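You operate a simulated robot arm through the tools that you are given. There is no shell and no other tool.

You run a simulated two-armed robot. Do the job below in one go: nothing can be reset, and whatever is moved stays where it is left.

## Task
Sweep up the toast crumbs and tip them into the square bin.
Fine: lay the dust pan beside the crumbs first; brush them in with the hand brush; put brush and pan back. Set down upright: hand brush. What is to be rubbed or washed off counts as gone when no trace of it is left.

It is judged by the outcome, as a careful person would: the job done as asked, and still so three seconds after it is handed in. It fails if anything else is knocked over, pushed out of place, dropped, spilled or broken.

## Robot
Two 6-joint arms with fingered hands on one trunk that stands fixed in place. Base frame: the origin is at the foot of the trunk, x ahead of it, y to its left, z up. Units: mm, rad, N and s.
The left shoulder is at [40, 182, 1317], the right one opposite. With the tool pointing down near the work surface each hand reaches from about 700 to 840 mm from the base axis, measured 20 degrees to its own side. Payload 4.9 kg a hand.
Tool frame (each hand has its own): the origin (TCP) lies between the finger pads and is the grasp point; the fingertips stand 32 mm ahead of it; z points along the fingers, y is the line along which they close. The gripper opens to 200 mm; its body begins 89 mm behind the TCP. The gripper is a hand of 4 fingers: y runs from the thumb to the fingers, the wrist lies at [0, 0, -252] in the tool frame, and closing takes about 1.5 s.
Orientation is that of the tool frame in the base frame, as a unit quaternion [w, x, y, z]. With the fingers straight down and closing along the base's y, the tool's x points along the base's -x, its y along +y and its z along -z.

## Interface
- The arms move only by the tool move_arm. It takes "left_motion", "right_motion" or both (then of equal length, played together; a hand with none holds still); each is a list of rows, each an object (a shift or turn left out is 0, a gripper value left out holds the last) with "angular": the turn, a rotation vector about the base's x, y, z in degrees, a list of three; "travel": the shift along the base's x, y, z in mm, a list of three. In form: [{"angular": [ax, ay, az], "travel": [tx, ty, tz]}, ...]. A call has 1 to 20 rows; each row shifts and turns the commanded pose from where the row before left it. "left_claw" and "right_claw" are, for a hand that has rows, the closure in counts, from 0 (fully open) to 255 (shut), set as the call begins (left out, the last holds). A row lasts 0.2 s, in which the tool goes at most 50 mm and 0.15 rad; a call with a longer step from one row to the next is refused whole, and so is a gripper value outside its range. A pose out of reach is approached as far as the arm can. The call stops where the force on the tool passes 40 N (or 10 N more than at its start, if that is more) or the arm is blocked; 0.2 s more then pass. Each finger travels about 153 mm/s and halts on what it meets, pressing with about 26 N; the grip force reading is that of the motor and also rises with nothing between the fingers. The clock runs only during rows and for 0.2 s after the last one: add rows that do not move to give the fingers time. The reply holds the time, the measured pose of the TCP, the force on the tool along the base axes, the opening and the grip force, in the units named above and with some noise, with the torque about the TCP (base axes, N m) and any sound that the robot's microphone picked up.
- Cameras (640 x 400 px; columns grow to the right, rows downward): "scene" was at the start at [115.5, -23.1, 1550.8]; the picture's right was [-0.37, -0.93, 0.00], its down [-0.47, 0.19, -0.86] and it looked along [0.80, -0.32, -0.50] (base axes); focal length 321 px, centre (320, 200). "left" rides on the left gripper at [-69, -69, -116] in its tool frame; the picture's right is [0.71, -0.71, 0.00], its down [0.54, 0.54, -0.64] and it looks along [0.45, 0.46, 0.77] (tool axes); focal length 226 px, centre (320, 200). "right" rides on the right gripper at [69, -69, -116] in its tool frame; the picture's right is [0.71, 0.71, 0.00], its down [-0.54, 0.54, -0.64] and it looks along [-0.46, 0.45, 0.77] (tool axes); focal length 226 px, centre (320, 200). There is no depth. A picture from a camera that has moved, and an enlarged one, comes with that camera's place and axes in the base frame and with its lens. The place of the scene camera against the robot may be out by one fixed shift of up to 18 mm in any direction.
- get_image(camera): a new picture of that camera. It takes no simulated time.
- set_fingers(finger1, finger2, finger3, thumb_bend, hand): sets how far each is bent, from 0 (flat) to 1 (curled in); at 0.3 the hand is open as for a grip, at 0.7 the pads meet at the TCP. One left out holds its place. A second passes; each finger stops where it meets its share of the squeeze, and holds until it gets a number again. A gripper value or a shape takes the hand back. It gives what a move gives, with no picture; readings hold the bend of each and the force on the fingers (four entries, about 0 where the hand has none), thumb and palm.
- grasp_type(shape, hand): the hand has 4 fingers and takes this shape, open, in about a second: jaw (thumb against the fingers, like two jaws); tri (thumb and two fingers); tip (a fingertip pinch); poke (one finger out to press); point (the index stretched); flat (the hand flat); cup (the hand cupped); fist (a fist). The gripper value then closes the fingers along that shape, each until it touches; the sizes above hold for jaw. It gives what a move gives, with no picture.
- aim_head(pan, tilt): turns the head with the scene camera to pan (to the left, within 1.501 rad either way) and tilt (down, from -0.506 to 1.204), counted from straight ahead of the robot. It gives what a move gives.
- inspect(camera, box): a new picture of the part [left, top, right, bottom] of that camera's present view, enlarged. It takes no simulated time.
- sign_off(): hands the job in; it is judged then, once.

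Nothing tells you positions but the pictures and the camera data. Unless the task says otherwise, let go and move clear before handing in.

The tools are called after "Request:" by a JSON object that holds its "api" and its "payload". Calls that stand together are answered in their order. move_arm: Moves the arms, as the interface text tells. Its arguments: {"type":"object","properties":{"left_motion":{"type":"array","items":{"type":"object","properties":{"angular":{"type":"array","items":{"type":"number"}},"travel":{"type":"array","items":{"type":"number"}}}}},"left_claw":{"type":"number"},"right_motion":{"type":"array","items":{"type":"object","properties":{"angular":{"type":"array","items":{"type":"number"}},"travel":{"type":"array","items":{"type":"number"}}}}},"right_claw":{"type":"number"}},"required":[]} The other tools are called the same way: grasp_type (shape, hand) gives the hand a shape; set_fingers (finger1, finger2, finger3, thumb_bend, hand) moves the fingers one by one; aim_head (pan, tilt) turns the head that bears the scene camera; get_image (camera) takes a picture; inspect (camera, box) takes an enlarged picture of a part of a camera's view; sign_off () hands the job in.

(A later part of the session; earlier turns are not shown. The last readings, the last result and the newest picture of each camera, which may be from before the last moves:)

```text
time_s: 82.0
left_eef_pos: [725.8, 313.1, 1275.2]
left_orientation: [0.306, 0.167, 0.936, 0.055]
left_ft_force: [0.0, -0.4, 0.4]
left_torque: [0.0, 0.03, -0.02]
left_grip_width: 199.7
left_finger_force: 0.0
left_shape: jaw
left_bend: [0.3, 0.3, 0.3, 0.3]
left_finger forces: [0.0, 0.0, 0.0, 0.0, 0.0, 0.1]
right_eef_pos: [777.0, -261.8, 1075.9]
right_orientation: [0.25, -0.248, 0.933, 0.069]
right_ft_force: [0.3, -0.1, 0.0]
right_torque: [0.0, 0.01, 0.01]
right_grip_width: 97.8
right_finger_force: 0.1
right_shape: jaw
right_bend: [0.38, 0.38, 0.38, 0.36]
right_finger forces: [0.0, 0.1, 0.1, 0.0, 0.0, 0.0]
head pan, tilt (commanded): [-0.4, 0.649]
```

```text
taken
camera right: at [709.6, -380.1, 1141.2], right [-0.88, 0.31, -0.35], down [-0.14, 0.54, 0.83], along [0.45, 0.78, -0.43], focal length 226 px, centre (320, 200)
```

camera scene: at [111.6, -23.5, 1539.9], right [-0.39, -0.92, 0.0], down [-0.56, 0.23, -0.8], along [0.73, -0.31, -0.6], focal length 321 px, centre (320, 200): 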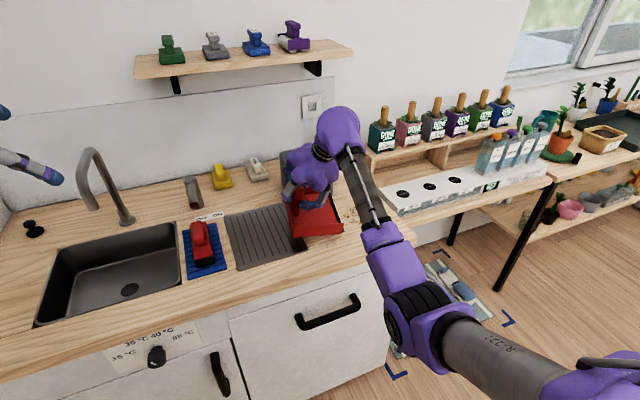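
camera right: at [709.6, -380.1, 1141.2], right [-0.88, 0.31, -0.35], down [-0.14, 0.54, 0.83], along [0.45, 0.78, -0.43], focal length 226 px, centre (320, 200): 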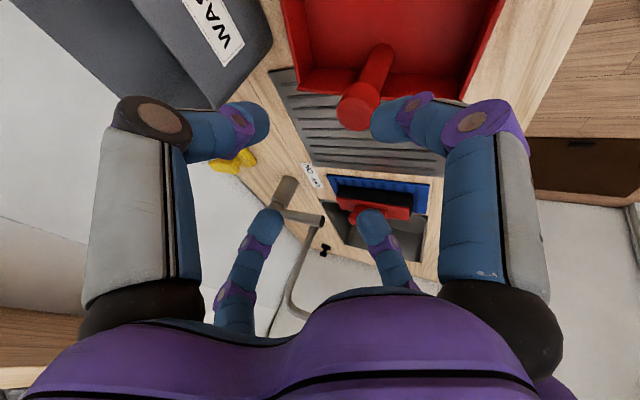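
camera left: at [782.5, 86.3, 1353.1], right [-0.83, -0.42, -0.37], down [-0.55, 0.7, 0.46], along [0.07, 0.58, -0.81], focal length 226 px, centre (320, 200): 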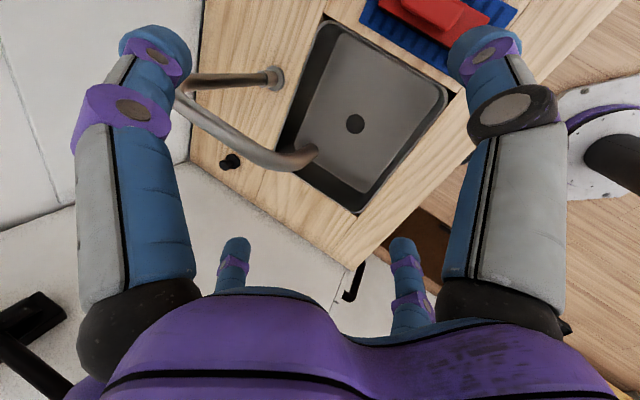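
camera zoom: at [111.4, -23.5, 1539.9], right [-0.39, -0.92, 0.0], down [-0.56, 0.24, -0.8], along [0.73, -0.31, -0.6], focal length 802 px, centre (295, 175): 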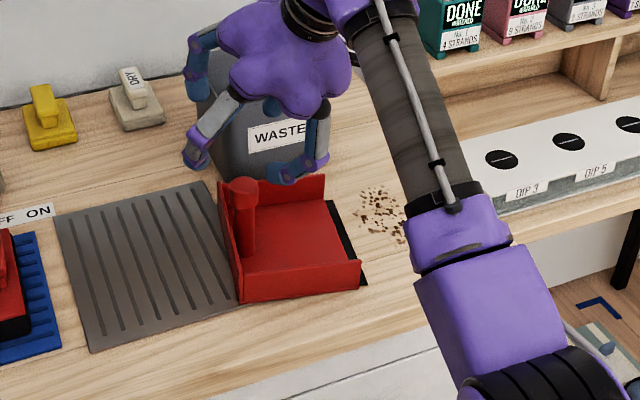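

The pan stands beside the crumbs, mouth toward them. Next the brush: I'll prepare a thumb/finger-2 pinch (other fingers curled) and move above the brush, watching for trunk blocking.

Request:
{"api": "set_fingers", "payload": {"hand": "right", "finger1": 1.0, "finger2": 0.42, "finger3": 0.9, "thumb_bend": 0.42}}

Request:
{"api": "move_arm", "payload": {"right_motion": [{"travel": [7, 40, 0], "angular": [1.23, 2.64, -3.49]}, {"travel": [7, 40, 0], "angular": [1.23, 2.64, -3.49]}, {"travel": [7, 40, 0], "angular": [1.23, 2.64, -3.49]}, {"travel": [7, 40, 0], "angular": [1.23, 2.64, -3.49]}, {"travel": [7, 40, 0], "angular": [1.23, 2.64, -3.49]}, {"travel": [7, 40, 0], "angular": [1.23, 2.64, -3.49]}, {"travel": [7, 40, 0], "angular": [1.23, 2.64, -3.49]}, {}]}}

Request:
{"api": "get_image", "payload": {"camera": "right"}}

Request:
{"api": "get_image", "payload": {"camera": "scene"}}

```text
time_s: 83.0
left_eef_pos: [726.7, 314.3, 1274.7]
left_orientation: [0.306, 0.167, 0.936, 0.054]
left_ft_force: [-0.1, 0.4, -0.1]
left_torque: [-0.02, -0.03, 0.0]
left_grip_width: 200.2
left_finger_force: 0.0
left_shape: jaw
left_bend: [0.3, 0.3, 0.3, 0.3]
left_finger forces: [0.1, 0.1, 0.1, 0.0, 0.0, 0.0]
right_eef_pos: [777.1, -261.9, 1076.5]
right_orientation: [0.251, -0.249, 0.933, 0.069]
right_ft_force: [-0.3, 0.1, -0.2]
right_torque: [0.0, 0.01, 0.0]
right_grip_width: 66.5
right_finger_force: 0.0
right_shape: fingers
right_bend: [0.73, 0.42, 0.73, 0.42]
right_finger forces: [0.1, 0.0, 0.0, 0.0, 0.1, 0.0]
head pan, tilt (commanded): [-0.4, 0.649]
```

```text
time_s: 84.8
left_eef_pos: [726.5, 313.6, 1275.2]
left_orientation: [0.306, 0.167, 0.936, 0.056]
left_ft_force: [0.2, 0.8, -1.2]
left_torque: [0.0, 0.0, -0.04]
left_grip_width: 199.8
left_finger_force: 0.0
left_shape: jaw
left_bend: [0.3, 0.3, 0.3, 0.3]
left_finger forces: [0.0, 0.0, 0.1, 0.0, 0.0, 0.1]
right_eef_pos: [827.7, 20.5, 1076.3]
right_orientation: [0.126, -0.013, 0.984, 0.122]
right_ft_force: [-0.4, -0.3, -0.1]
right_torque: [-0.01, 0.0, -0.04]
right_grip_width: 66.3
right_finger_force: 0.0
right_shape: fingers
right_bend: [0.73, 0.42, 0.73, 0.42]
right_finger forces: [0.1, 0.0, 0.1, 0.0, 0.0, 0.0]
head pan, tilt (commanded): [-0.4, 0.649]
```

```text
taken
camera right: at [737.1, -74.8, 1152.5], right [-0.72, 0.69, -0.01], down [0.34, 0.37, 0.87], along [0.6, 0.63, -0.5], focal length 226 px, centre (320, 200)
```

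right: 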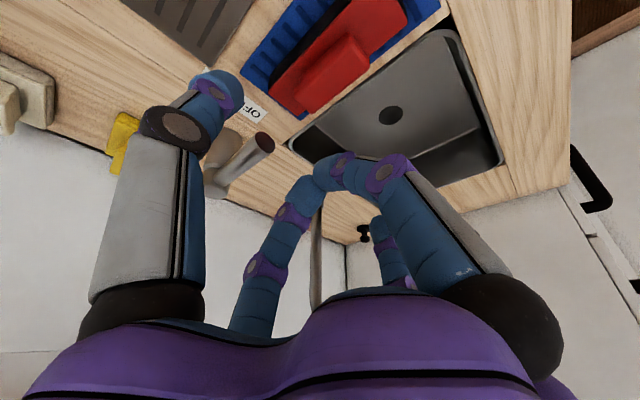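

```text
taken
camera scene: at [111.5, -23.3, 1539.9], right [-0.39, -0.92, 0.0], down [-0.56, 0.24, -0.8], along [0.73, -0.31, -0.6], focal length 321 px, centre (320, 200)
```

scene: 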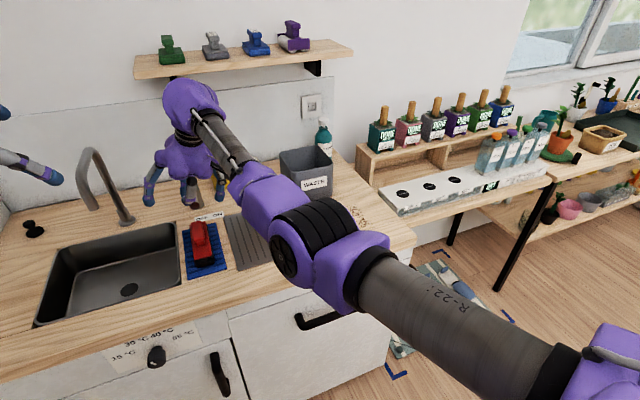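

The arm reaches above the brush freely. Fingers 1 and 3 met in the middle though, so I'll leave finger 1 wide open (near side) and curl only finger 3, which also keeps clear of the tap spout behind the brush.

Request:
{"api": "set_fingers", "payload": {"hand": "right", "finger1": 0.22, "finger2": 0.42, "finger3": 0.4, "thumb_bend": 0.42}}

Request:
{"api": "set_fingers", "payload": {"hand": "right", "finger3": 1.0}}

Request:
{"api": "get_image", "payload": {"camera": "right"}}

Request:
{"api": "inspect", "payload": {"camera": "right", "box": [220, 0, 440, 130]}}

Request:
{"api": "inspect", "payload": {"camera": "scene", "box": [130, 140, 260, 290]}}

```text
time_s: 85.8
left_eef_pos: [727.8, 313.5, 1276.0]
left_orientation: [0.305, 0.168, 0.936, 0.054]
left_ft_force: [-0.8, 0.7, -0.7]
left_torque: [-0.02, -0.01, 0.0]
left_grip_width: 199.8
left_finger_force: 0.1
left_shape: jaw
left_bend: [0.3, 0.3, 0.3, 0.3]
left_finger forces: [0.1, 0.1, 0.0, 0.0, 0.0, 0.0]
right_eef_pos: [829.5, 19.2, 1076.8]
right_orientation: [0.125, -0.013, 0.985, 0.122]
right_ft_force: [-0.4, 0.4, 0.6]
right_torque: [0.01, 0.02, -0.02]
right_grip_width: 131.5
right_finger_force: 0.0
right_shape: fingers
right_bend: [0.22, 0.42, 0.4, 0.42]
right_finger forces: [0.1, 0.0, 0.0, 0.0, 0.1, 0.1]
head pan, tilt (commanded): [-0.4, 0.649]
```

```text
time_s: 86.8
left_eef_pos: [726.9, 315.0, 1275.4]
left_orientation: [0.305, 0.167, 0.936, 0.055]
left_ft_force: [0.1, 0.2, 0.2]
left_torque: [0.0, -0.03, 0.0]
left_grip_width: 199.5
left_finger_force: 0.1
left_shape: jaw
left_bend: [0.3, 0.3, 0.3, 0.3]
left_finger forces: [0.1, 0.0, 0.1, 0.0, 0.0, 0.0]
right_eef_pos: [828.2, 19.2, 1076.5]
right_orientation: [0.126, -0.013, 0.984, 0.122]
right_ft_force: [0.2, -0.9, 0.5]
right_torque: [0.0, 0.0, 0.01]
right_grip_width: 131.2
right_finger_force: 0.0
right_shape: fingers
right_bend: [0.22, 0.42, 1.0, 0.42]
right_finger forces: [0.1, 0.0, 0.1, 0.0, 0.0, 0.0]
head pan, tilt (commanded): [-0.4, 0.649]
```

```text
taken
camera right: at [737.0, -75.3, 1152.4], right [-0.72, 0.69, -0.01], down [0.34, 0.37, 0.87], along [0.6, 0.63, -0.5], focal length 226 px, centre (320, 200)
```

right: 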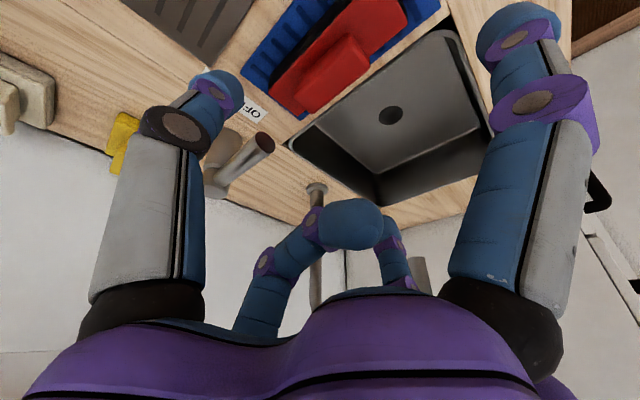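

```text
2.91 times, centred on (330, 65) of right
camera zoom: at [737.0, -75.3, 1152.4], right [-0.72, 0.69, -0.01], down [0.34, 0.37, 0.87], along [0.6, 0.63, -0.5], focal length 658 px, centre (291, 593)
```

zoom: 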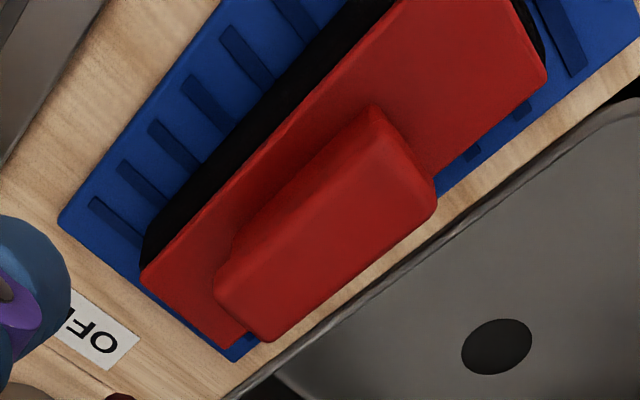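

```text
2.67 times, centred on (195, 215) of scene
camera zoom: at [111.5, -23.6, 1539.9], right [-0.39, -0.92, 0.0], down [-0.56, 0.24, -0.8], along [0.73, -0.31, -0.6], focal length 856 px, centre (653, 160)
```

zoom: 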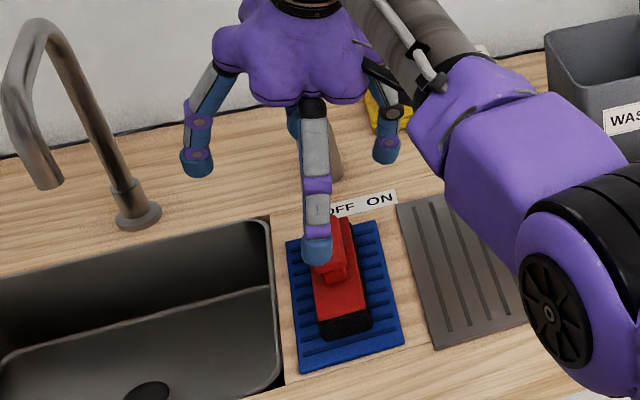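

The brush handle bar is centred at about (818.5, 20), bar top z≈954. Descending over it in steps.

Request:
{"api": "move_arm", "payload": {"right_motion": [{"travel": [-3, 0, -30]}, {"travel": [-3, 0.2, -30]}, {"travel": [-3, 0.2, -25]}, {"travel": [-0.5, 0.1, -12]}]}}

Request:
{"api": "get_image", "payload": {"camera": "right"}}

Request:
{"api": "inspect", "payload": {"camera": "scene", "box": [130, 140, 260, 290]}}

```text
time_s: 87.8
left_eef_pos: [726.5, 314.9, 1275.5]
left_orientation: [0.305, 0.167, 0.936, 0.055]
left_ft_force: [0.0, 0.4, -0.1]
left_torque: [-0.01, -0.01, 0.02]
left_grip_width: 199.9
left_finger_force: 0.1
left_shape: jaw
left_bend: [0.3, 0.3, 0.3, 0.3]
left_finger forces: [0.0, 0.0, 0.0, 0.1, 0.0, 0.0]
right_eef_pos: [817.7, 18.4, 979.5]
right_orientation: [0.126, -0.013, 0.984, 0.122]
right_ft_force: [0.0, -0.4, -0.7]
right_torque: [0.01, -0.02, 0.0]
right_grip_width: 131.3
right_finger_force: 0.1
right_shape: fingers
right_bend: [0.22, 0.42, 1.0, 0.42]
right_finger forces: [0.0, 0.0, 0.0, 0.0, 0.1, 0.0]
head pan, tilt (commanded): [-0.4, 0.649]
```

```text
taken
camera right: at [726.2, -77.1, 1054.9], right [-0.72, 0.69, -0.01], down [0.34, 0.37, 0.87], along [0.6, 0.63, -0.5], focal length 226 px, centre (320, 200)
```

right: 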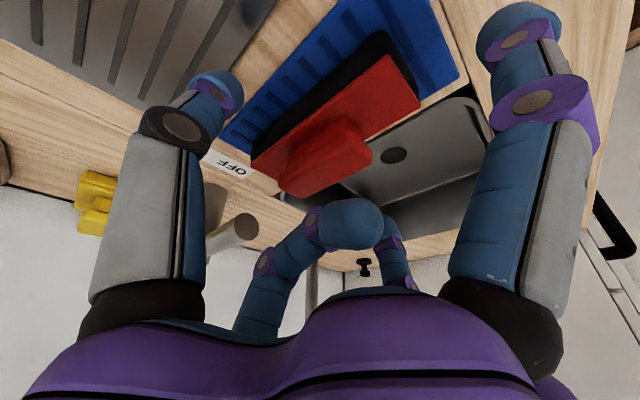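

```text
2.67 times, centred on (195, 215) of scene
camera zoom: at [111.5, -23.6, 1539.9], right [-0.39, -0.92, 0.0], down [-0.56, 0.24, -0.8], along [0.73, -0.31, -0.6], focal length 856 px, centre (653, 160)
```

zoom: 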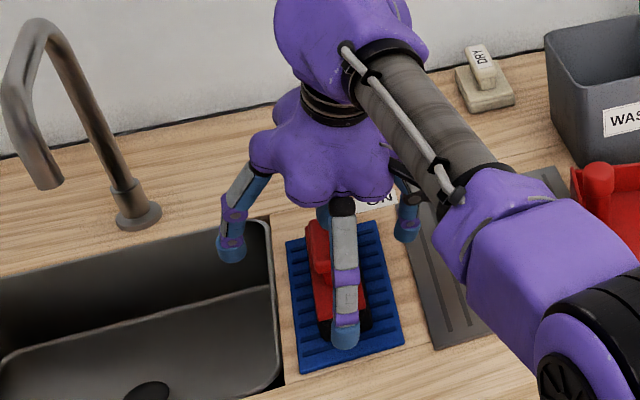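

Aligned so far with no contact. The last 18 mm, then pinch.

Request:
{"api": "move_arm", "payload": {"right_motion": [{"travel": [0.5, 1, -10]}, {"travel": [0, 0.5, -8]}, {}]}}

Request:
{"api": "set_fingers", "payload": {"hand": "right", "finger2": 0.75, "thumb_bend": 0.75}}

Request:
{"api": "get_image", "payload": {"camera": "right"}}

Request:
{"api": "inspect", "payload": {"camera": "scene", "box": [130, 140, 260, 290]}}

```text
time_s: 88.6
left_eef_pos: [727.4, 313.5, 1275.1]
left_orientation: [0.305, 0.167, 0.936, 0.055]
left_ft_force: [0.1, -0.2, 0.3]
left_torque: [-0.01, 0.0, 0.02]
left_grip_width: 200.0
left_finger_force: 0.0
left_shape: jaw
left_bend: [0.3, 0.3, 0.3, 0.3]
left_finger forces: [0.0, 0.0, 0.0, 0.0, 0.1, 0.0]
right_eef_pos: [817.3, 19.4, 961.4]
right_orientation: [0.126, -0.014, 0.984, 0.123]
right_ft_force: [1.0, -0.5, 0.1]
right_torque: [-0.01, 0.05, -0.01]
right_grip_width: 131.4
right_finger_force: 0.0
right_shape: fingers
right_bend: [0.22, 0.42, 1.0, 0.42]
right_finger forces: [0.0, 0.0, 0.1, 0.0, 0.0, 0.1]
head pan, tilt (commanded): [-0.4, 0.649]
```

```text
time_s: 89.6
left_eef_pos: [726.6, 314.6, 1276.0]
left_orientation: [0.305, 0.167, 0.936, 0.055]
left_ft_force: [0.4, 0.1, 0.3]
left_torque: [0.0, 0.0, 0.03]
left_grip_width: 199.9
left_finger_force: 0.1
left_shape: jaw
left_bend: [0.3, 0.3, 0.3, 0.3]
left_finger forces: [0.0, 0.0, 0.0, 0.0, 0.0, 0.0]
right_eef_pos: [816.9, 19.4, 962.2]
right_orientation: [0.125, -0.013, 0.985, 0.122]
right_ft_force: [-0.2, -1.3, 0.3]
right_torque: [0.0, 0.0, 0.05]
right_grip_width: 107.3
right_finger_force: 8.9
right_shape: fingers
right_bend: [0.22, 0.62, 1.0, 0.71]
right_finger forces: [0.0, 8.9, 0.1, 0.0, 8.8, 0.1]
head pan, tilt (commanded): [-0.4, 0.649]
```

```text
taken
camera right: at [726.5, -75.8, 1037.5], right [-0.72, 0.69, -0.01], down [0.34, 0.37, 0.87], along [0.6, 0.63, -0.5], focal length 226 px, centre (320, 200)
```

right: 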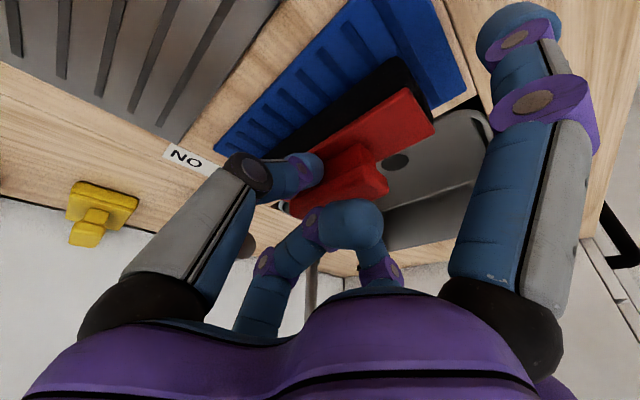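

```text
2.67 times, centred on (195, 215) of scene
camera zoom: at [111.5, -23.6, 1539.9], right [-0.39, -0.92, 0.0], down [-0.56, 0.24, -0.8], along [0.73, -0.31, -0.6], focal length 856 px, centre (653, 160)
```

zoom: 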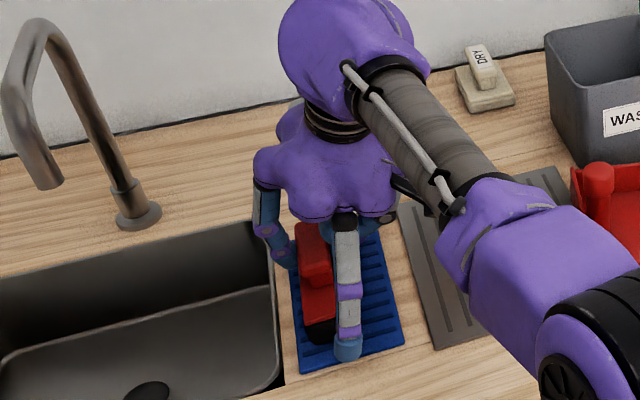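

Both pads hold the bar (about 9 N each). I'll lift slowly and check that the brush comes along squarely.

Request:
{"api": "move_arm", "payload": {"right_motion": [{"travel": [0, 0, 4]}, {"travel": [0, 0, 8]}, {"travel": [0, 0, 12]}, {"travel": [0, 0, 15]}, {"travel": [0, 0, 15]}]}}

Request:
{"api": "get_image", "payload": {"camera": "right"}}

Request:
{"api": "inspect", "payload": {"camera": "scene", "box": [130, 140, 260, 290]}}

```text
time_s: 90.8
left_eef_pos: [727.9, 313.9, 1275.0]
left_orientation: [0.306, 0.167, 0.936, 0.055]
left_ft_force: [1.0, 1.3, 1.6]
left_torque: [-0.01, 0.0, -0.02]
left_grip_width: 200.0
left_finger_force: 0.2
left_shape: jaw
left_bend: [0.3, 0.3, 0.3, 0.3]
left_finger forces: [0.0, 0.0, 0.0, 0.0, 0.0, 0.0]
right_eef_pos: [818.2, 19.2, 1016.2]
right_orientation: [0.126, -0.013, 0.984, 0.122]
right_ft_force: [0.8, 0.4, -1.4]
right_torque: [-0.02, 0.0, 0.0]
right_grip_width: 107.3
right_finger_force: 9.0
right_shape: fingers
right_bend: [0.22, 0.62, 1.0, 0.71]
right_finger forces: [0.0, 8.9, 0.0, 0.0, 8.8, 0.0]
head pan, tilt (commanded): [-0.4, 0.649]
```

```text
taken
camera right: at [726.9, -75.6, 1090.9], right [-0.72, 0.69, -0.01], down [0.34, 0.37, 0.87], along [0.6, 0.63, -0.5], focal length 226 px, centre (320, 200)
```

right: 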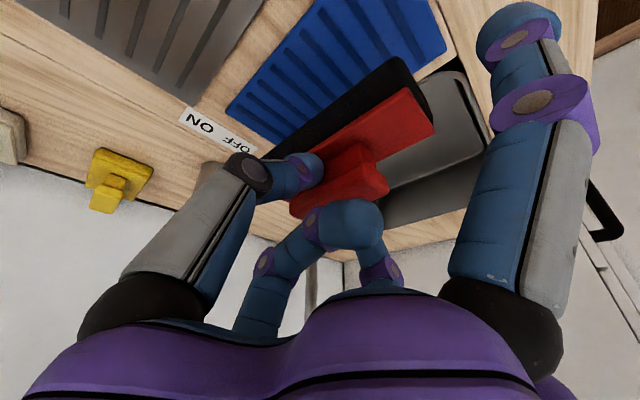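

```text
2.67 times, centred on (195, 215) of scene
camera zoom: at [111.5, -23.6, 1539.9], right [-0.39, -0.92, 0.0], down [-0.56, 0.24, -0.8], along [0.73, -0.31, -0.6], focal length 856 px, centre (653, 160)
```

zoom: 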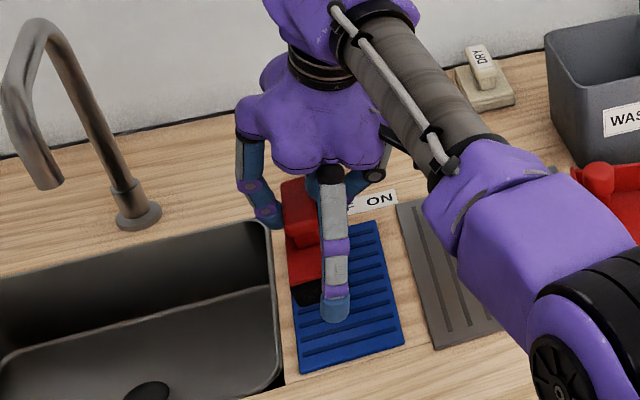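

The brush is held squarely. I'll raise it clear of the pan and carry it to the right side of the crumbs, turning it 15° for reach.

Request:
{"api": "move_arm", "payload": {"right_motion": [{"travel": [0, 0, 35]}, {"travel": [0, 0, 35]}, {"travel": [-5, -43, 0], "angular": [0, 0, -1.25]}, {"travel": [-5, -43, 0], "angular": [0, 0, -1.25]}, {"travel": [-5, -43, 0], "angular": [0, 0, -1.25]}, {"travel": [-5, -43, 0], "angular": [0, 0, -1.25]}, {"travel": [-5, -43, 0], "angular": [0, 0, -1.25]}, {"travel": [-5, -43, 0], "angular": [0, 0, -1.25]}, {"travel": [-5, -43, 0], "angular": [0, 0, -1.25]}, {"travel": [-5, -43, 0], "angular": [0, 0, -1.25]}, {"travel": [-2, -43, 0], "angular": [0, 0, -1.25]}, {"travel": [0, -43, 0], "angular": [0, 0, -1.25]}, {"travel": [0, -43, 0], "angular": [0, 0, -1.25]}, {"travel": [0, -46, 0], "angular": [0, 0, -1.25]}]}}

Request:
{"api": "aim_head", "payload": {"pan": -0.5, "tilt": 0.65}}

Request:
{"api": "get_image", "payload": {"camera": "scene"}}

Request:
{"api": "get_image", "payload": {"camera": "right"}}

```text
time_s: 93.8
left_eef_pos: [727.4, 314.1, 1274.4]
left_orientation: [0.305, 0.169, 0.936, 0.054]
left_ft_force: [0.4, -0.3, -0.1]
left_torque: [-0.04, 0.03, 0.03]
left_grip_width: 199.9
left_finger_force: 0.1
left_shape: jaw
left_bend: [0.3, 0.3, 0.3, 0.3]
left_finger forces: [0.0, 0.0, 0.0, 0.0, 0.0, 0.0]
right_eef_pos: [776.7, -498.7, 1086.6]
right_orientation: [0.14, 0.116, 0.978, 0.106]
right_ft_force: [-0.4, -0.1, -1.8]
right_torque: [-0.05, 0.02, -0.02]
right_grip_width: 107.3
right_finger_force: 9.0
right_shape: fingers
right_bend: [0.22, 0.62, 1.0, 0.71]
right_finger forces: [0.1, 8.9, 0.0, 0.0, 8.8, 0.0]
head pan, tilt (commanded): [-0.4, 0.649]
```

```text
time_s: 94.5
left_eef_pos: [726.9, 314.2, 1274.7]
left_orientation: [0.306, 0.168, 0.936, 0.054]
left_ft_force: [1.2, -0.5, 1.0]
left_torque: [-0.01, 0.03, -0.01]
left_grip_width: 199.9
left_finger_force: 0.0
left_shape: jaw
left_bend: [0.3, 0.3, 0.3, 0.3]
left_finger forces: [0.0, 0.1, 0.0, 0.0, 0.0, 0.1]
right_eef_pos: [776.7, -498.5, 1086.0]
right_orientation: [0.14, 0.115, 0.978, 0.105]
right_ft_force: [0.0, -0.4, -1.2]
right_torque: [-0.03, -0.01, -0.01]
right_grip_width: 107.3
right_finger_force: 8.9
right_shape: fingers
right_bend: [0.22, 0.62, 1.0, 0.71]
right_finger forces: [0.1, 8.9, 0.0, 0.1, 8.9, 0.0]
head pan, tilt (commanded): [-0.499, 0.649]
```

```text
taken
camera scene: at [107.8, -31.3, 1539.9], right [-0.48, -0.88, 0.0], down [-0.53, 0.29, -0.8], along [0.7, -0.38, -0.6], focal length 321 px, centre (320, 200)
```

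scene: 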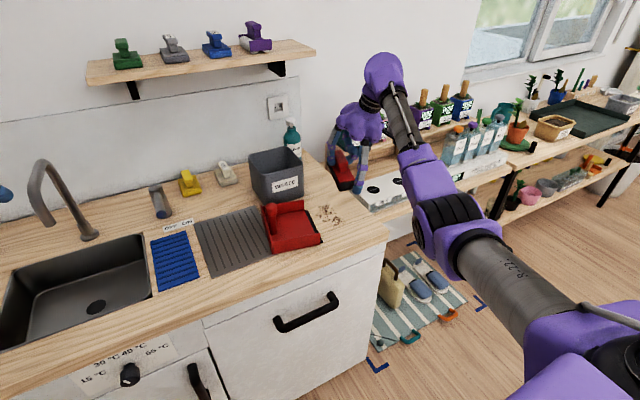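

```text
taken
camera right: at [664.6, -565.7, 1162.6], right [-0.52, 0.85, -0.01], down [0.42, 0.27, 0.87], along [0.74, 0.45, -0.5], focal length 226 px, centre (320, 200)
```

right: 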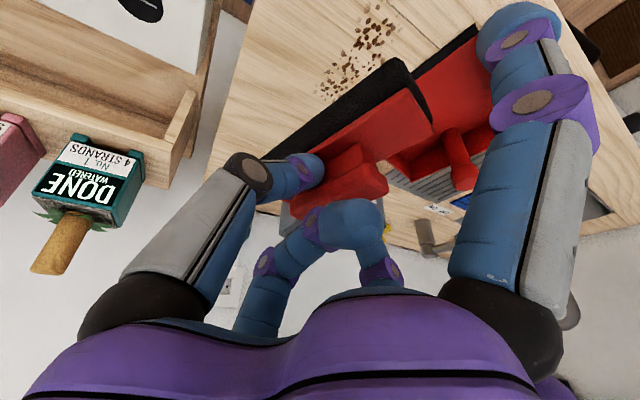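

The brush is above the right of the crumbs. Lowering it until the bristles touch.

Request:
{"api": "move_arm", "payload": {"right_motion": [{"travel": [0, 0, -35]}, {"travel": [0, 0, -35]}, {"travel": [0, -2, -30]}, {"travel": [0, 0, -12]}, {"travel": [0, 0, -6]}]}}

Request:
{"api": "inspect", "payload": {"camera": "scene", "box": [250, 140, 430, 260]}}

Request:
{"api": "get_image", "payload": {"camera": "right"}}

```text
time_s: 95.7
left_eef_pos: [726.4, 314.5, 1276.6]
left_orientation: [0.305, 0.167, 0.936, 0.055]
left_ft_force: [-0.7, -0.9, -0.3]
left_torque: [0.0, 0.02, 0.05]
left_grip_width: 200.0
left_finger_force: 0.0
left_shape: jaw
left_bend: [0.3, 0.3, 0.3, 0.3]
left_finger forces: [0.0, 0.0, 0.0, 0.1, 0.0, 0.0]
right_eef_pos: [775.6, -500.9, 966.6]
right_orientation: [0.141, 0.116, 0.978, 0.104]
right_ft_force: [0.0, 0.3, -0.4]
right_torque: [-0.02, 0.0, 0.0]
right_grip_width: 107.1
right_finger_force: 9.4
right_shape: fingers
right_bend: [0.22, 0.62, 1.0, 0.71]
right_finger forces: [0.1, 8.9, 0.0, 0.1, 8.8, 0.0]
head pan, tilt (commanded): [-0.499, 0.649]
```

```text
3.33 times, centred on (340, 200) of scene
camera zoom: at [107.8, -31.4, 1539.9], right [-0.48, -0.88, 0.0], down [-0.53, 0.29, -0.8], along [0.7, -0.38, -0.6], focal length 1070 px, centre (253, 200)
```

zoom: 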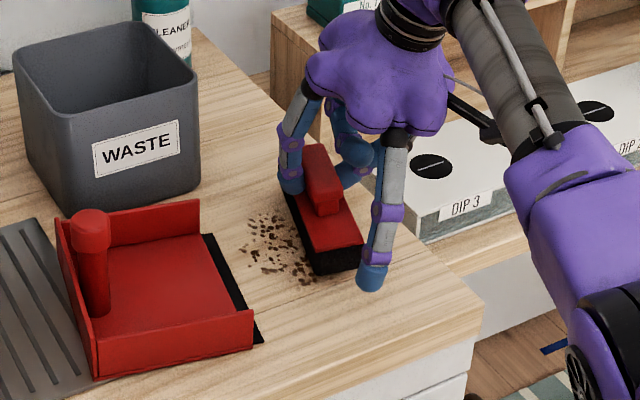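

```text
taken
camera right: at [664.4, -569.3, 1043.1], right [-0.52, 0.85, -0.01], down [0.42, 0.27, 0.87], along [0.74, 0.45, -0.5], focal length 226 px, centre (320, 200)
```

right: 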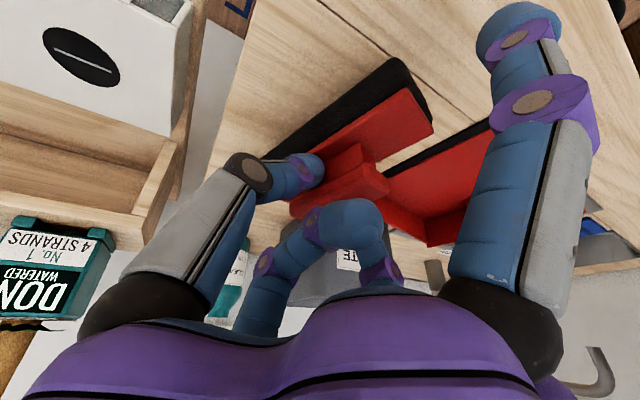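

The brush is right of all the crumbs, lined up with the pan's mouth. A few more millimetres down to touch.

Request:
{"api": "move_arm", "payload": {"right_motion": [{"travel": [0, 0, -4]}, {"travel": [0, 0, -2]}, {}]}}

Request:
{"api": "move_arm", "payload": {"right_motion": [{"travel": [0, 0, -2]}, {}]}}

```text
time_s: 96.5
left_eef_pos: [727.1, 314.1, 1275.1]
left_orientation: [0.306, 0.167, 0.936, 0.054]
left_ft_force: [-0.1, -0.3, 0.1]
left_torque: [0.02, -0.01, -0.03]
left_grip_width: 199.7
left_finger_force: 0.0
left_shape: jaw
left_bend: [0.3, 0.3, 0.3, 0.3]
left_finger forces: [0.0, 0.0, 0.1, 0.1, 0.0, 0.0]
right_eef_pos: [776.8, -500.5, 960.6]
right_orientation: [0.141, 0.116, 0.978, 0.105]
right_ft_force: [-0.1, -0.8, -0.2]
right_torque: [-0.01, 0.0, -0.01]
right_grip_width: 107.2
right_finger_force: 9.1
right_shape: fingers
right_bend: [0.22, 0.62, 1.0, 0.71]
right_finger forces: [0.0, 9.0, 0.1, 0.0, 8.9, 0.0]
head pan, tilt (commanded): [-0.499, 0.649]
```

```text
time_s: 97.0
left_eef_pos: [727.2, 313.4, 1276.3]
left_orientation: [0.305, 0.167, 0.936, 0.054]
left_ft_force: [-0.2, -0.4, 0.5]
left_torque: [0.0, 0.0, -0.02]
left_grip_width: 199.5
left_finger_force: 0.1
left_shape: jaw
left_bend: [0.3, 0.3, 0.3, 0.3]
left_finger forces: [0.0, 0.0, 0.0, 0.0, 0.0, 0.1]
right_eef_pos: [775.7, -499.6, 959.6]
right_orientation: [0.141, 0.116, 0.978, 0.105]
right_ft_force: [-0.3, 0.0, -1.9]
right_torque: [0.0, 0.01, -0.01]
right_grip_width: 107.3
right_finger_force: 9.1
right_shape: fingers
right_bend: [0.22, 0.62, 1.0, 0.71]
right_finger forces: [0.0, 9.0, 0.1, 0.1, 9.0, 0.0]
head pan, tilt (commanded): [-0.499, 0.649]
```

Request:
{"api": "move_arm", "payload": {"right_motion": [{"travel": [0, 0, -2]}, {}]}}

Request:
{"api": "move_arm", "payload": {"right_motion": [{"travel": [0, 0, -2]}, {}]}}

Request:
{"api": "inspect", "payload": {"camera": "scene", "box": [310, 170, 390, 240]}}

```text
time_s: 97.7
left_eef_pos: [726.7, 313.7, 1276.0]
left_orientation: [0.305, 0.167, 0.936, 0.055]
left_ft_force: [-0.4, -0.3, -0.2]
left_torque: [0.02, 0.01, -0.02]
left_grip_width: 199.8
left_finger_force: 0.0
left_shape: jaw
left_bend: [0.3, 0.3, 0.3, 0.3]
left_finger forces: [0.1, 0.0, 0.0, 0.0, 0.0, 0.0]
right_eef_pos: [776.8, -500.1, 957.9]
right_orientation: [0.141, 0.115, 0.978, 0.105]
right_ft_force: [-0.3, 0.3, -2.4]
right_torque: [-0.02, 0.0, -0.01]
right_grip_width: 107.5
right_finger_force: 9.0
right_shape: fingers
right_bend: [0.22, 0.62, 1.0, 0.71]
right_finger forces: [0.0, 9.0, 0.0, 0.0, 8.9, 0.0]
head pan, tilt (commanded): [-0.499, 0.649]
```

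```text
time_s: 98.2
left_eef_pos: [727.3, 314.2, 1275.5]
left_orientation: [0.305, 0.167, 0.936, 0.055]
left_ft_force: [-0.6, -0.2, -0.5]
left_torque: [-0.03, 0.02, 0.0]
left_grip_width: 200.0
left_finger_force: 0.1
left_shape: jaw
left_bend: [0.3, 0.3, 0.3, 0.3]
left_finger forces: [0.1, 0.0, 0.0, 0.1, 0.0, 0.0]
right_eef_pos: [777.5, -501.0, 954.6]
right_orientation: [0.14, 0.115, 0.978, 0.105]
right_ft_force: [-0.7, 0.9, -1.2]
right_torque: [-0.01, -0.02, 0.05]
right_grip_width: 107.3
right_finger_force: 8.8
right_shape: fingers
right_bend: [0.22, 0.62, 1.0, 0.71]
right_finger forces: [0.0, 8.9, 0.0, 0.1, 9.0, 0.0]
head pan, tilt (commanded): [-0.499, 0.649]
```

```text
5.71 times, centred on (350, 205) of scene
camera zoom: at [107.8, -31.4, 1539.9], right [-0.48, -0.88, 0.0], down [-0.53, 0.29, -0.8], along [0.7, -0.38, -0.6], focal length 1834 px, centre (149, 171)
```

zoom: 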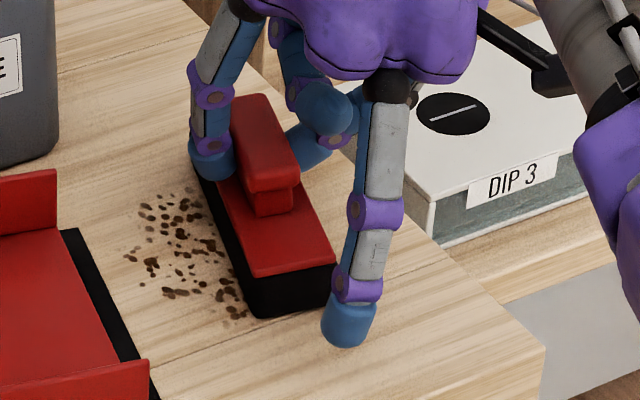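

Still floating a little. Continuing down in small steps until I feel contact.

Request:
{"api": "move_arm", "payload": {"right_motion": [{"travel": [0, 0, -1.5]}, {"travel": [0, 0, -1.5]}, {}]}}

Request:
{"api": "move_arm", "payload": {"right_motion": [{"travel": [0, 0, -1.5]}, {}]}}

Request:
{"api": "move_arm", "payload": {"right_motion": [{"travel": [0, 0, -1.5]}, {}]}}

```text
time_s: 99.0
left_eef_pos: [726.8, 314.8, 1274.9]
left_orientation: [0.305, 0.169, 0.936, 0.054]
left_ft_force: [0.4, 0.3, 0.8]
left_torque: [-0.02, -0.01, -0.02]
left_grip_width: 200.0
left_finger_force: 0.1
left_shape: jaw
left_bend: [0.3, 0.3, 0.3, 0.3]
left_finger forces: [0.0, 0.0, 0.1, 0.0, 0.0, 0.0]
right_eef_pos: [777.2, -500.9, 953.3]
right_orientation: [0.142, 0.116, 0.978, 0.105]
right_ft_force: [-1.3, -1.9, 5.7]
right_torque: [0.07, -0.07, 0.03]
right_grip_width: 107.5
right_finger_force: 9.5
right_shape: fingers
right_bend: [0.22, 0.62, 1.0, 0.72]
right_finger forces: [0.0, 8.7, 0.0, 0.0, 11.1, 0.1]
head pan, tilt (commanded): [-0.499, 0.649]
```

```text
time_s: 99.7
left_eef_pos: [725.9, 314.5, 1275.5]
left_orientation: [0.305, 0.168, 0.936, 0.055]
left_ft_force: [0.1, 0.5, 0.0]
left_torque: [0.0, 0.0, 0.0]
left_grip_width: 199.9
left_finger_force: 0.0
left_shape: jaw
left_bend: [0.3, 0.3, 0.3, 0.3]
left_finger forces: [0.0, 0.0, 0.1, 0.0, 0.0, 0.1]
right_eef_pos: [777.1, -501.2, 951.7]
right_orientation: [0.14, 0.116, 0.978, 0.105]
right_ft_force: [-1.9, -2.4, 7.3]
right_torque: [0.06, -0.04, -0.01]
right_grip_width: 107.4
right_finger_force: 10.9
right_shape: fingers
right_bend: [0.22, 0.62, 1.0, 0.72]
right_finger forces: [0.0, 9.1, 0.0, 0.1, 12.0, 0.0]
head pan, tilt (commanded): [-0.499, 0.649]
```

```text
time_s: 100.2
left_eef_pos: [725.7, 314.0, 1275.7]
left_orientation: [0.306, 0.168, 0.936, 0.055]
left_ft_force: [0.4, -0.2, 0.0]
left_torque: [0.01, -0.03, 0.01]
left_grip_width: 200.1
left_finger_force: 0.0
left_shape: jaw
left_bend: [0.3, 0.3, 0.3, 0.3]
left_finger forces: [0.1, 0.1, 0.0, 0.1, 0.0, 0.1]
right_eef_pos: [777.0, -501.2, 949.7]
right_orientation: [0.14, 0.116, 0.978, 0.105]
right_ft_force: [-2.2, -4.9, 9.5]
right_torque: [0.09, -0.07, 0.01]
right_grip_width: 107.0
right_finger_force: 11.6
right_shape: fingers
right_bend: [0.22, 0.62, 1.0, 0.72]
right_finger forces: [0.0, 9.5, 0.0, 0.0, 13.6, 0.0]
head pan, tilt (commanded): [-0.499, 0.649]
```

Contact found (brush bottom on the counter at TCP z≈952). I'll ease up slightly and sweep left toward the pan, straightening the brush as I go, stopping short of the lip to look.

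Request:
{"api": "move_arm", "payload": {"right_motion": [{"travel": [0, 0, 1.2]}, {"travel": [0, 8, 0], "angular": [0, 0, 3.75]}, {"travel": [0.5, 9, 0], "angular": [0, 0, 3.75]}, {"travel": [0.5, 9, 0], "angular": [0, 0, 3.75]}, {"travel": [0.5, 9, 0], "angular": [0, 0, 3.75]}, {"travel": [0.5, 10, 0]}, {"travel": [0.5, 10, 0]}, {"travel": [0, 10, 0]}, {"travel": [0, 10, 0]}]}}

Request:
{"api": "inspect", "payload": {"camera": "scene", "box": [250, 140, 430, 260]}}

Request:
{"api": "inspect", "payload": {"camera": "scene", "box": [310, 170, 390, 240]}}

```text
time_s: 102.2
left_eef_pos: [726.4, 314.0, 1275.1]
left_orientation: [0.305, 0.168, 0.936, 0.054]
left_ft_force: [-0.4, 0.8, 0.7]
left_torque: [0.02, -0.01, 0.01]
left_grip_width: 199.9
left_finger_force: 0.0
left_shape: jaw
left_bend: [0.3, 0.3, 0.3, 0.3]
left_finger forces: [0.1, 0.0, 0.1, 0.0, 0.1, 0.0]
right_eef_pos: [779.3, -425.5, 951.7]
right_orientation: [0.126, -0.014, 0.984, 0.123]
right_ft_force: [0.9, -1.0, 2.2]
right_torque: [0.09, -0.02, -0.02]
right_grip_width: 107.1
right_finger_force: 9.9
right_shape: fingers
right_bend: [0.22, 0.62, 1.0, 0.72]
right_finger forces: [0.0, 9.5, 0.0, 0.0, 10.2, 0.0]
head pan, tilt (commanded): [-0.499, 0.649]
```

```text
3.33 times, centred on (340, 200) of scene
camera zoom: at [107.6, -31.4, 1539.9], right [-0.48, -0.88, 0.0], down [-0.53, 0.29, -0.8], along [0.7, -0.38, -0.6], focal length 1070 px, centre (253, 200)
```

zoom: 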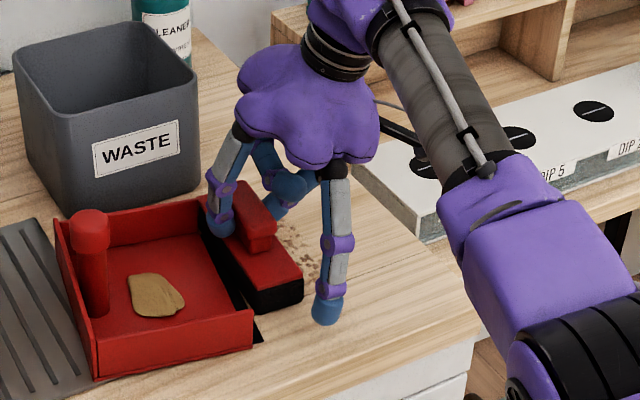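

```text
5.71 times, centred on (350, 205) of scene
camera zoom: at [107.6, -31.4, 1539.9], right [-0.48, -0.88, 0.0], down [-0.53, 0.29, -0.8], along [0.7, -0.38, -0.6], focal length 1834 px, centre (149, 171)
```

zoom: 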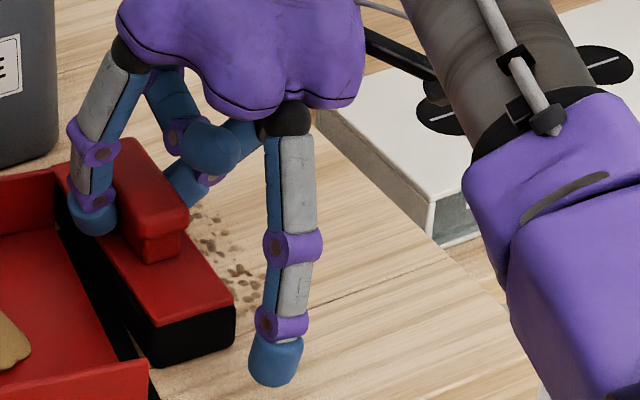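

The sweep works: a crumb pile has appeared in the pan and the marks have faded. I'll finish this stroke, then lift, return and repeat until no trace is left.

Request:
{"api": "move_arm", "payload": {"right_motion": [{"travel": [0, 8, 0]}, {"travel": [0, 0, 12]}, {"travel": [0, -20, 3], "angular": [0, 0, -3.75]}, {"travel": [0, -22, 0], "angular": [0, 0, -3.75]}, {"travel": [-2, -22, 0], "angular": [0, 0, -3.75]}, {"travel": [-2, -22, 0], "angular": [0, 0, -3.75]}, {"travel": [0, 0, -12]}, {"travel": [0, 0, -3]}]}}

Request:
{"api": "inspect", "payload": {"camera": "scene", "box": [250, 140, 430, 260]}}

Request:
{"api": "inspect", "payload": {"camera": "scene", "box": [310, 170, 390, 240]}}

```text
time_s: 104.0
left_eef_pos: [726.4, 313.6, 1275.0]
left_orientation: [0.306, 0.168, 0.935, 0.054]
left_ft_force: [0.8, -0.7, 0.7]
left_torque: [0.01, 0.0, 0.03]
left_grip_width: 199.8
left_finger_force: 0.1
left_shape: jaw
left_bend: [0.3, 0.3, 0.3, 0.3]
left_finger forces: [0.0, 0.0, 0.0, 0.1, 0.1, 0.0]
right_eef_pos: [776.7, -503.2, 952.2]
right_orientation: [0.14, 0.115, 0.978, 0.105]
right_ft_force: [-0.7, -0.5, 0.0]
right_torque: [0.0, 0.01, -0.02]
right_grip_width: 107.4
right_finger_force: 9.3
right_shape: fingers
right_bend: [0.22, 0.62, 1.0, 0.72]
right_finger forces: [0.0, 9.1, 0.1, 0.0, 10.0, 0.0]
head pan, tilt (commanded): [-0.499, 0.649]
```

```text
3.33 times, centred on (340, 200) of scene
camera zoom: at [107.6, -31.3, 1539.9], right [-0.48, -0.88, 0.0], down [-0.53, 0.29, -0.8], along [0.7, -0.38, -0.6], focal length 1070 px, centre (253, 200)
```

zoom: 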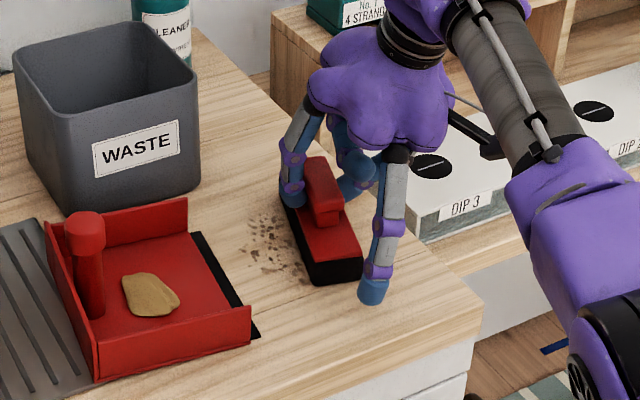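

```text
5.71 times, centred on (350, 205) of scene
camera zoom: at [107.6, -31.3, 1539.9], right [-0.48, -0.88, 0.0], down [-0.53, 0.29, -0.8], along [0.7, -0.38, -0.6], focal length 1834 px, centre (149, 171)
```

zoom: 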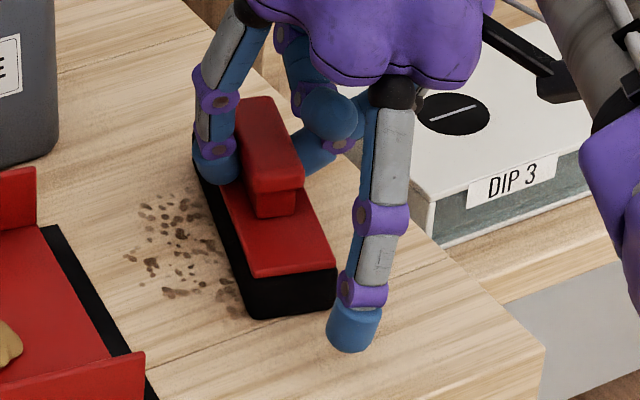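

The pan was nudged a little at the end, so I'll stop each stroke a bit earlier. The marks are fading; I'll do two more strokes with slightly more pressure.

Request:
{"api": "move_arm", "payload": {"right_motion": [{"travel": [0, 0, -1.8]}, {"travel": [0.6, 15, 0], "angular": [0, 0, 3.75]}, {"travel": [0.6, 16, 0], "angular": [0, 0, 3.75]}, {"travel": [0.6, 16, 0], "angular": [0, 0, 3.75]}, {"travel": [0.6, 16, 0], "angular": [0, 0, 3.75]}, {"travel": [0, 15, 0]}, {"travel": [0, 0, 14]}, {"travel": [-0.8, -26, 0], "angular": [0, 0, -5]}, {"travel": [-0.8, -26, 0], "angular": [0, 0, -5]}, {"travel": [-0.8, -26, 0], "angular": [0, 0, -5]}, {"travel": [0, 0, -14]}, {"travel": [0.6, 15, 0], "angular": [0, 0, 3.75]}, {"travel": [0.6, 16, 0], "angular": [0, 0, 3.75]}, {"travel": [0.6, 16, 0], "angular": [0, 0, 3.75]}, {"travel": [0.6, 16, 0], "angular": [0, 0, 3.75]}, {"travel": [0, 15, 0]}, {"travel": [0, 0, 14]}, {"travel": [-0.8, -26, 0], "angular": [0, 0, -5]}, {"travel": [-0.8, -26, 0], "angular": [0, 0, -5]}, {"travel": [-0.8, -26, 0], "angular": [0, 0, -5]}]}}

Request:
{"api": "inspect", "payload": {"camera": "scene", "box": [250, 140, 430, 260]}}

Request:
{"api": "inspect", "payload": {"camera": "scene", "box": [310, 170, 390, 240]}}

```text
time_s: 108.2
left_eef_pos: [727.4, 313.5, 1275.6]
left_orientation: [0.305, 0.167, 0.936, 0.055]
left_ft_force: [-0.3, -0.2, -0.8]
left_torque: [-0.01, 0.0, -0.01]
left_grip_width: 199.7
left_finger_force: 0.2
left_shape: jaw
left_bend: [0.3, 0.3, 0.3, 0.3]
left_finger forces: [0.1, 0.0, 0.0, 0.0, 0.0, 0.0]
right_eef_pos: [775.2, -503.5, 963.1]
right_orientation: [0.141, 0.116, 0.978, 0.105]
right_ft_force: [0.9, 0.0, -0.8]
right_torque: [-0.03, 0.02, 0.01]
right_grip_width: 107.0
right_finger_force: 9.4
right_shape: fingers
right_bend: [0.22, 0.62, 1.0, 0.72]
right_finger forces: [0.1, 9.4, 0.0, 0.0, 9.2, 0.0]
head pan, tilt (commanded): [-0.499, 0.649]
```

```text
3.33 times, centred on (340, 200) of scene
camera zoom: at [107.7, -31.3, 1539.9], right [-0.48, -0.88, 0.0], down [-0.53, 0.29, -0.8], along [0.7, -0.38, -0.6], focal length 1070 px, centre (253, 200)
```

zoom: 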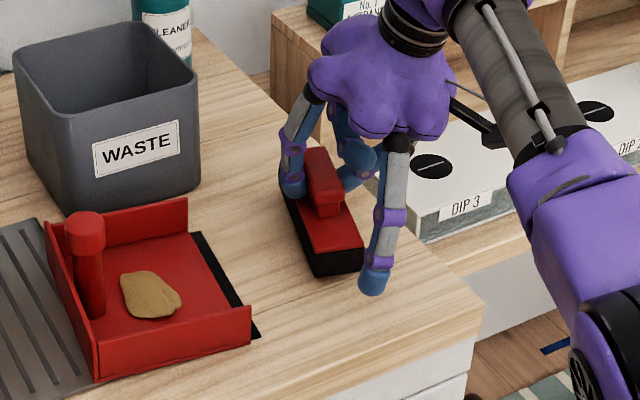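

```text
5.71 times, centred on (350, 205) of scene
camera zoom: at [107.7, -31.3, 1539.9], right [-0.48, -0.88, 0.0], down [-0.53, 0.29, -0.8], along [0.7, -0.38, -0.6], focal length 1834 px, centre (149, 171)
```

zoom: 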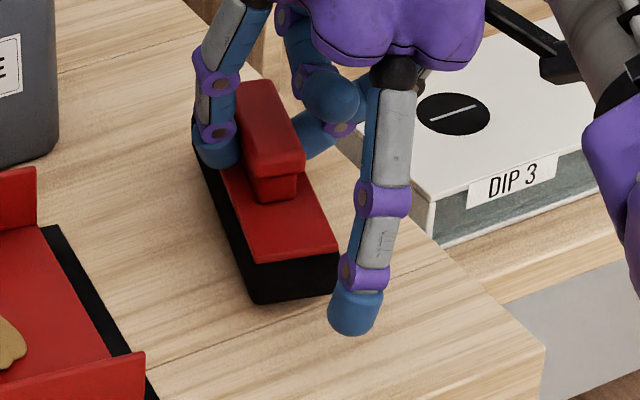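

The counter looks clean. I'll raise the brush away and check the whole area closely for any leftover trace.

Request:
{"api": "move_arm", "payload": {"right_motion": [{"travel": [0, 0, 30]}, {"travel": [0, 0, 35]}, {"travel": [-20, 0, 35]}, {"travel": [-20, 0, 20]}]}}

Request:
{"api": "inspect", "payload": {"camera": "scene", "box": [290, 170, 390, 240]}}

Request:
{"api": "get_image", "payload": {"camera": "right"}}

Request:
{"api": "inspect", "payload": {"camera": "right", "box": [300, 0, 480, 110]}}

```text
time_s: 109.2
left_eef_pos: [726.3, 314.5, 1276.8]
left_orientation: [0.306, 0.168, 0.936, 0.055]
left_ft_force: [0.6, -0.6, -1.0]
left_torque: [-0.01, -0.02, -0.03]
left_grip_width: 199.9
left_finger_force: 0.1
left_shape: jaw
left_bend: [0.3, 0.3, 0.3, 0.3]
left_finger forces: [0.0, 0.1, 0.0, 0.0, 0.1, 0.0]
right_eef_pos: [736.5, -505.3, 1083.7]
right_orientation: [0.14, 0.116, 0.978, 0.105]
right_ft_force: [-1.0, -0.6, -1.1]
right_torque: [-0.01, -0.03, -0.03]
right_grip_width: 107.1
right_finger_force: 9.5
right_shape: fingers
right_bend: [0.22, 0.62, 1.0, 0.72]
right_finger forces: [0.0, 9.3, 0.1, 0.1, 9.4, 0.0]
head pan, tilt (commanded): [-0.499, 0.649]
```

```text
5.71 times, centred on (340, 205) of scene
camera zoom: at [107.6, -31.4, 1539.9], right [-0.48, -0.88, 0.0], down [-0.53, 0.29, -0.8], along [0.7, -0.38, -0.6], focal length 1834 px, centre (206, 171)
```

zoom: 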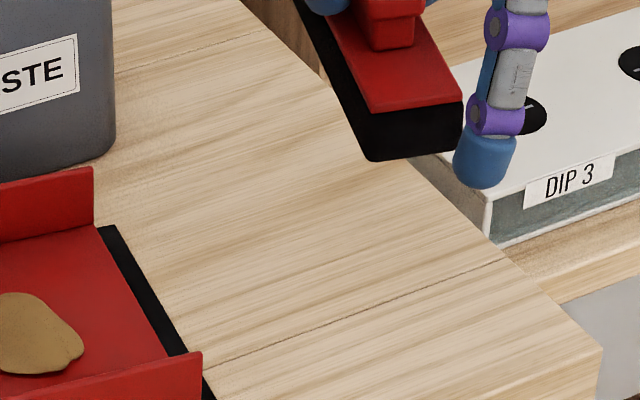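

```text
taken
camera right: at [623.3, -573.9, 1159.7], right [-0.52, 0.85, -0.01], down [0.42, 0.27, 0.87], along [0.74, 0.45, -0.5], focal length 226 px, centre (320, 200)
```

right: 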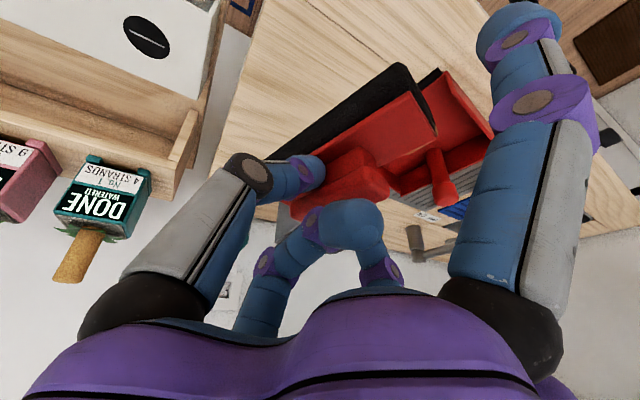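

```text
3.56 times, centred on (390, 55) of right
camera zoom: at [623.3, -573.9, 1159.7], right [-0.52, 0.85, -0.01], down [0.42, 0.27, 0.87], along [0.74, 0.45, -0.5], focal length 804 px, centre (71, 716)
```

zoom: 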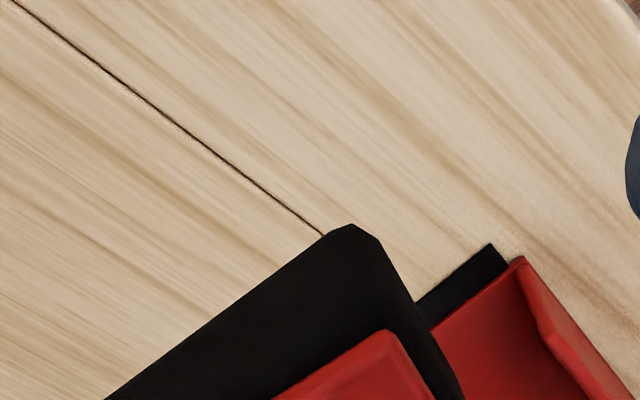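

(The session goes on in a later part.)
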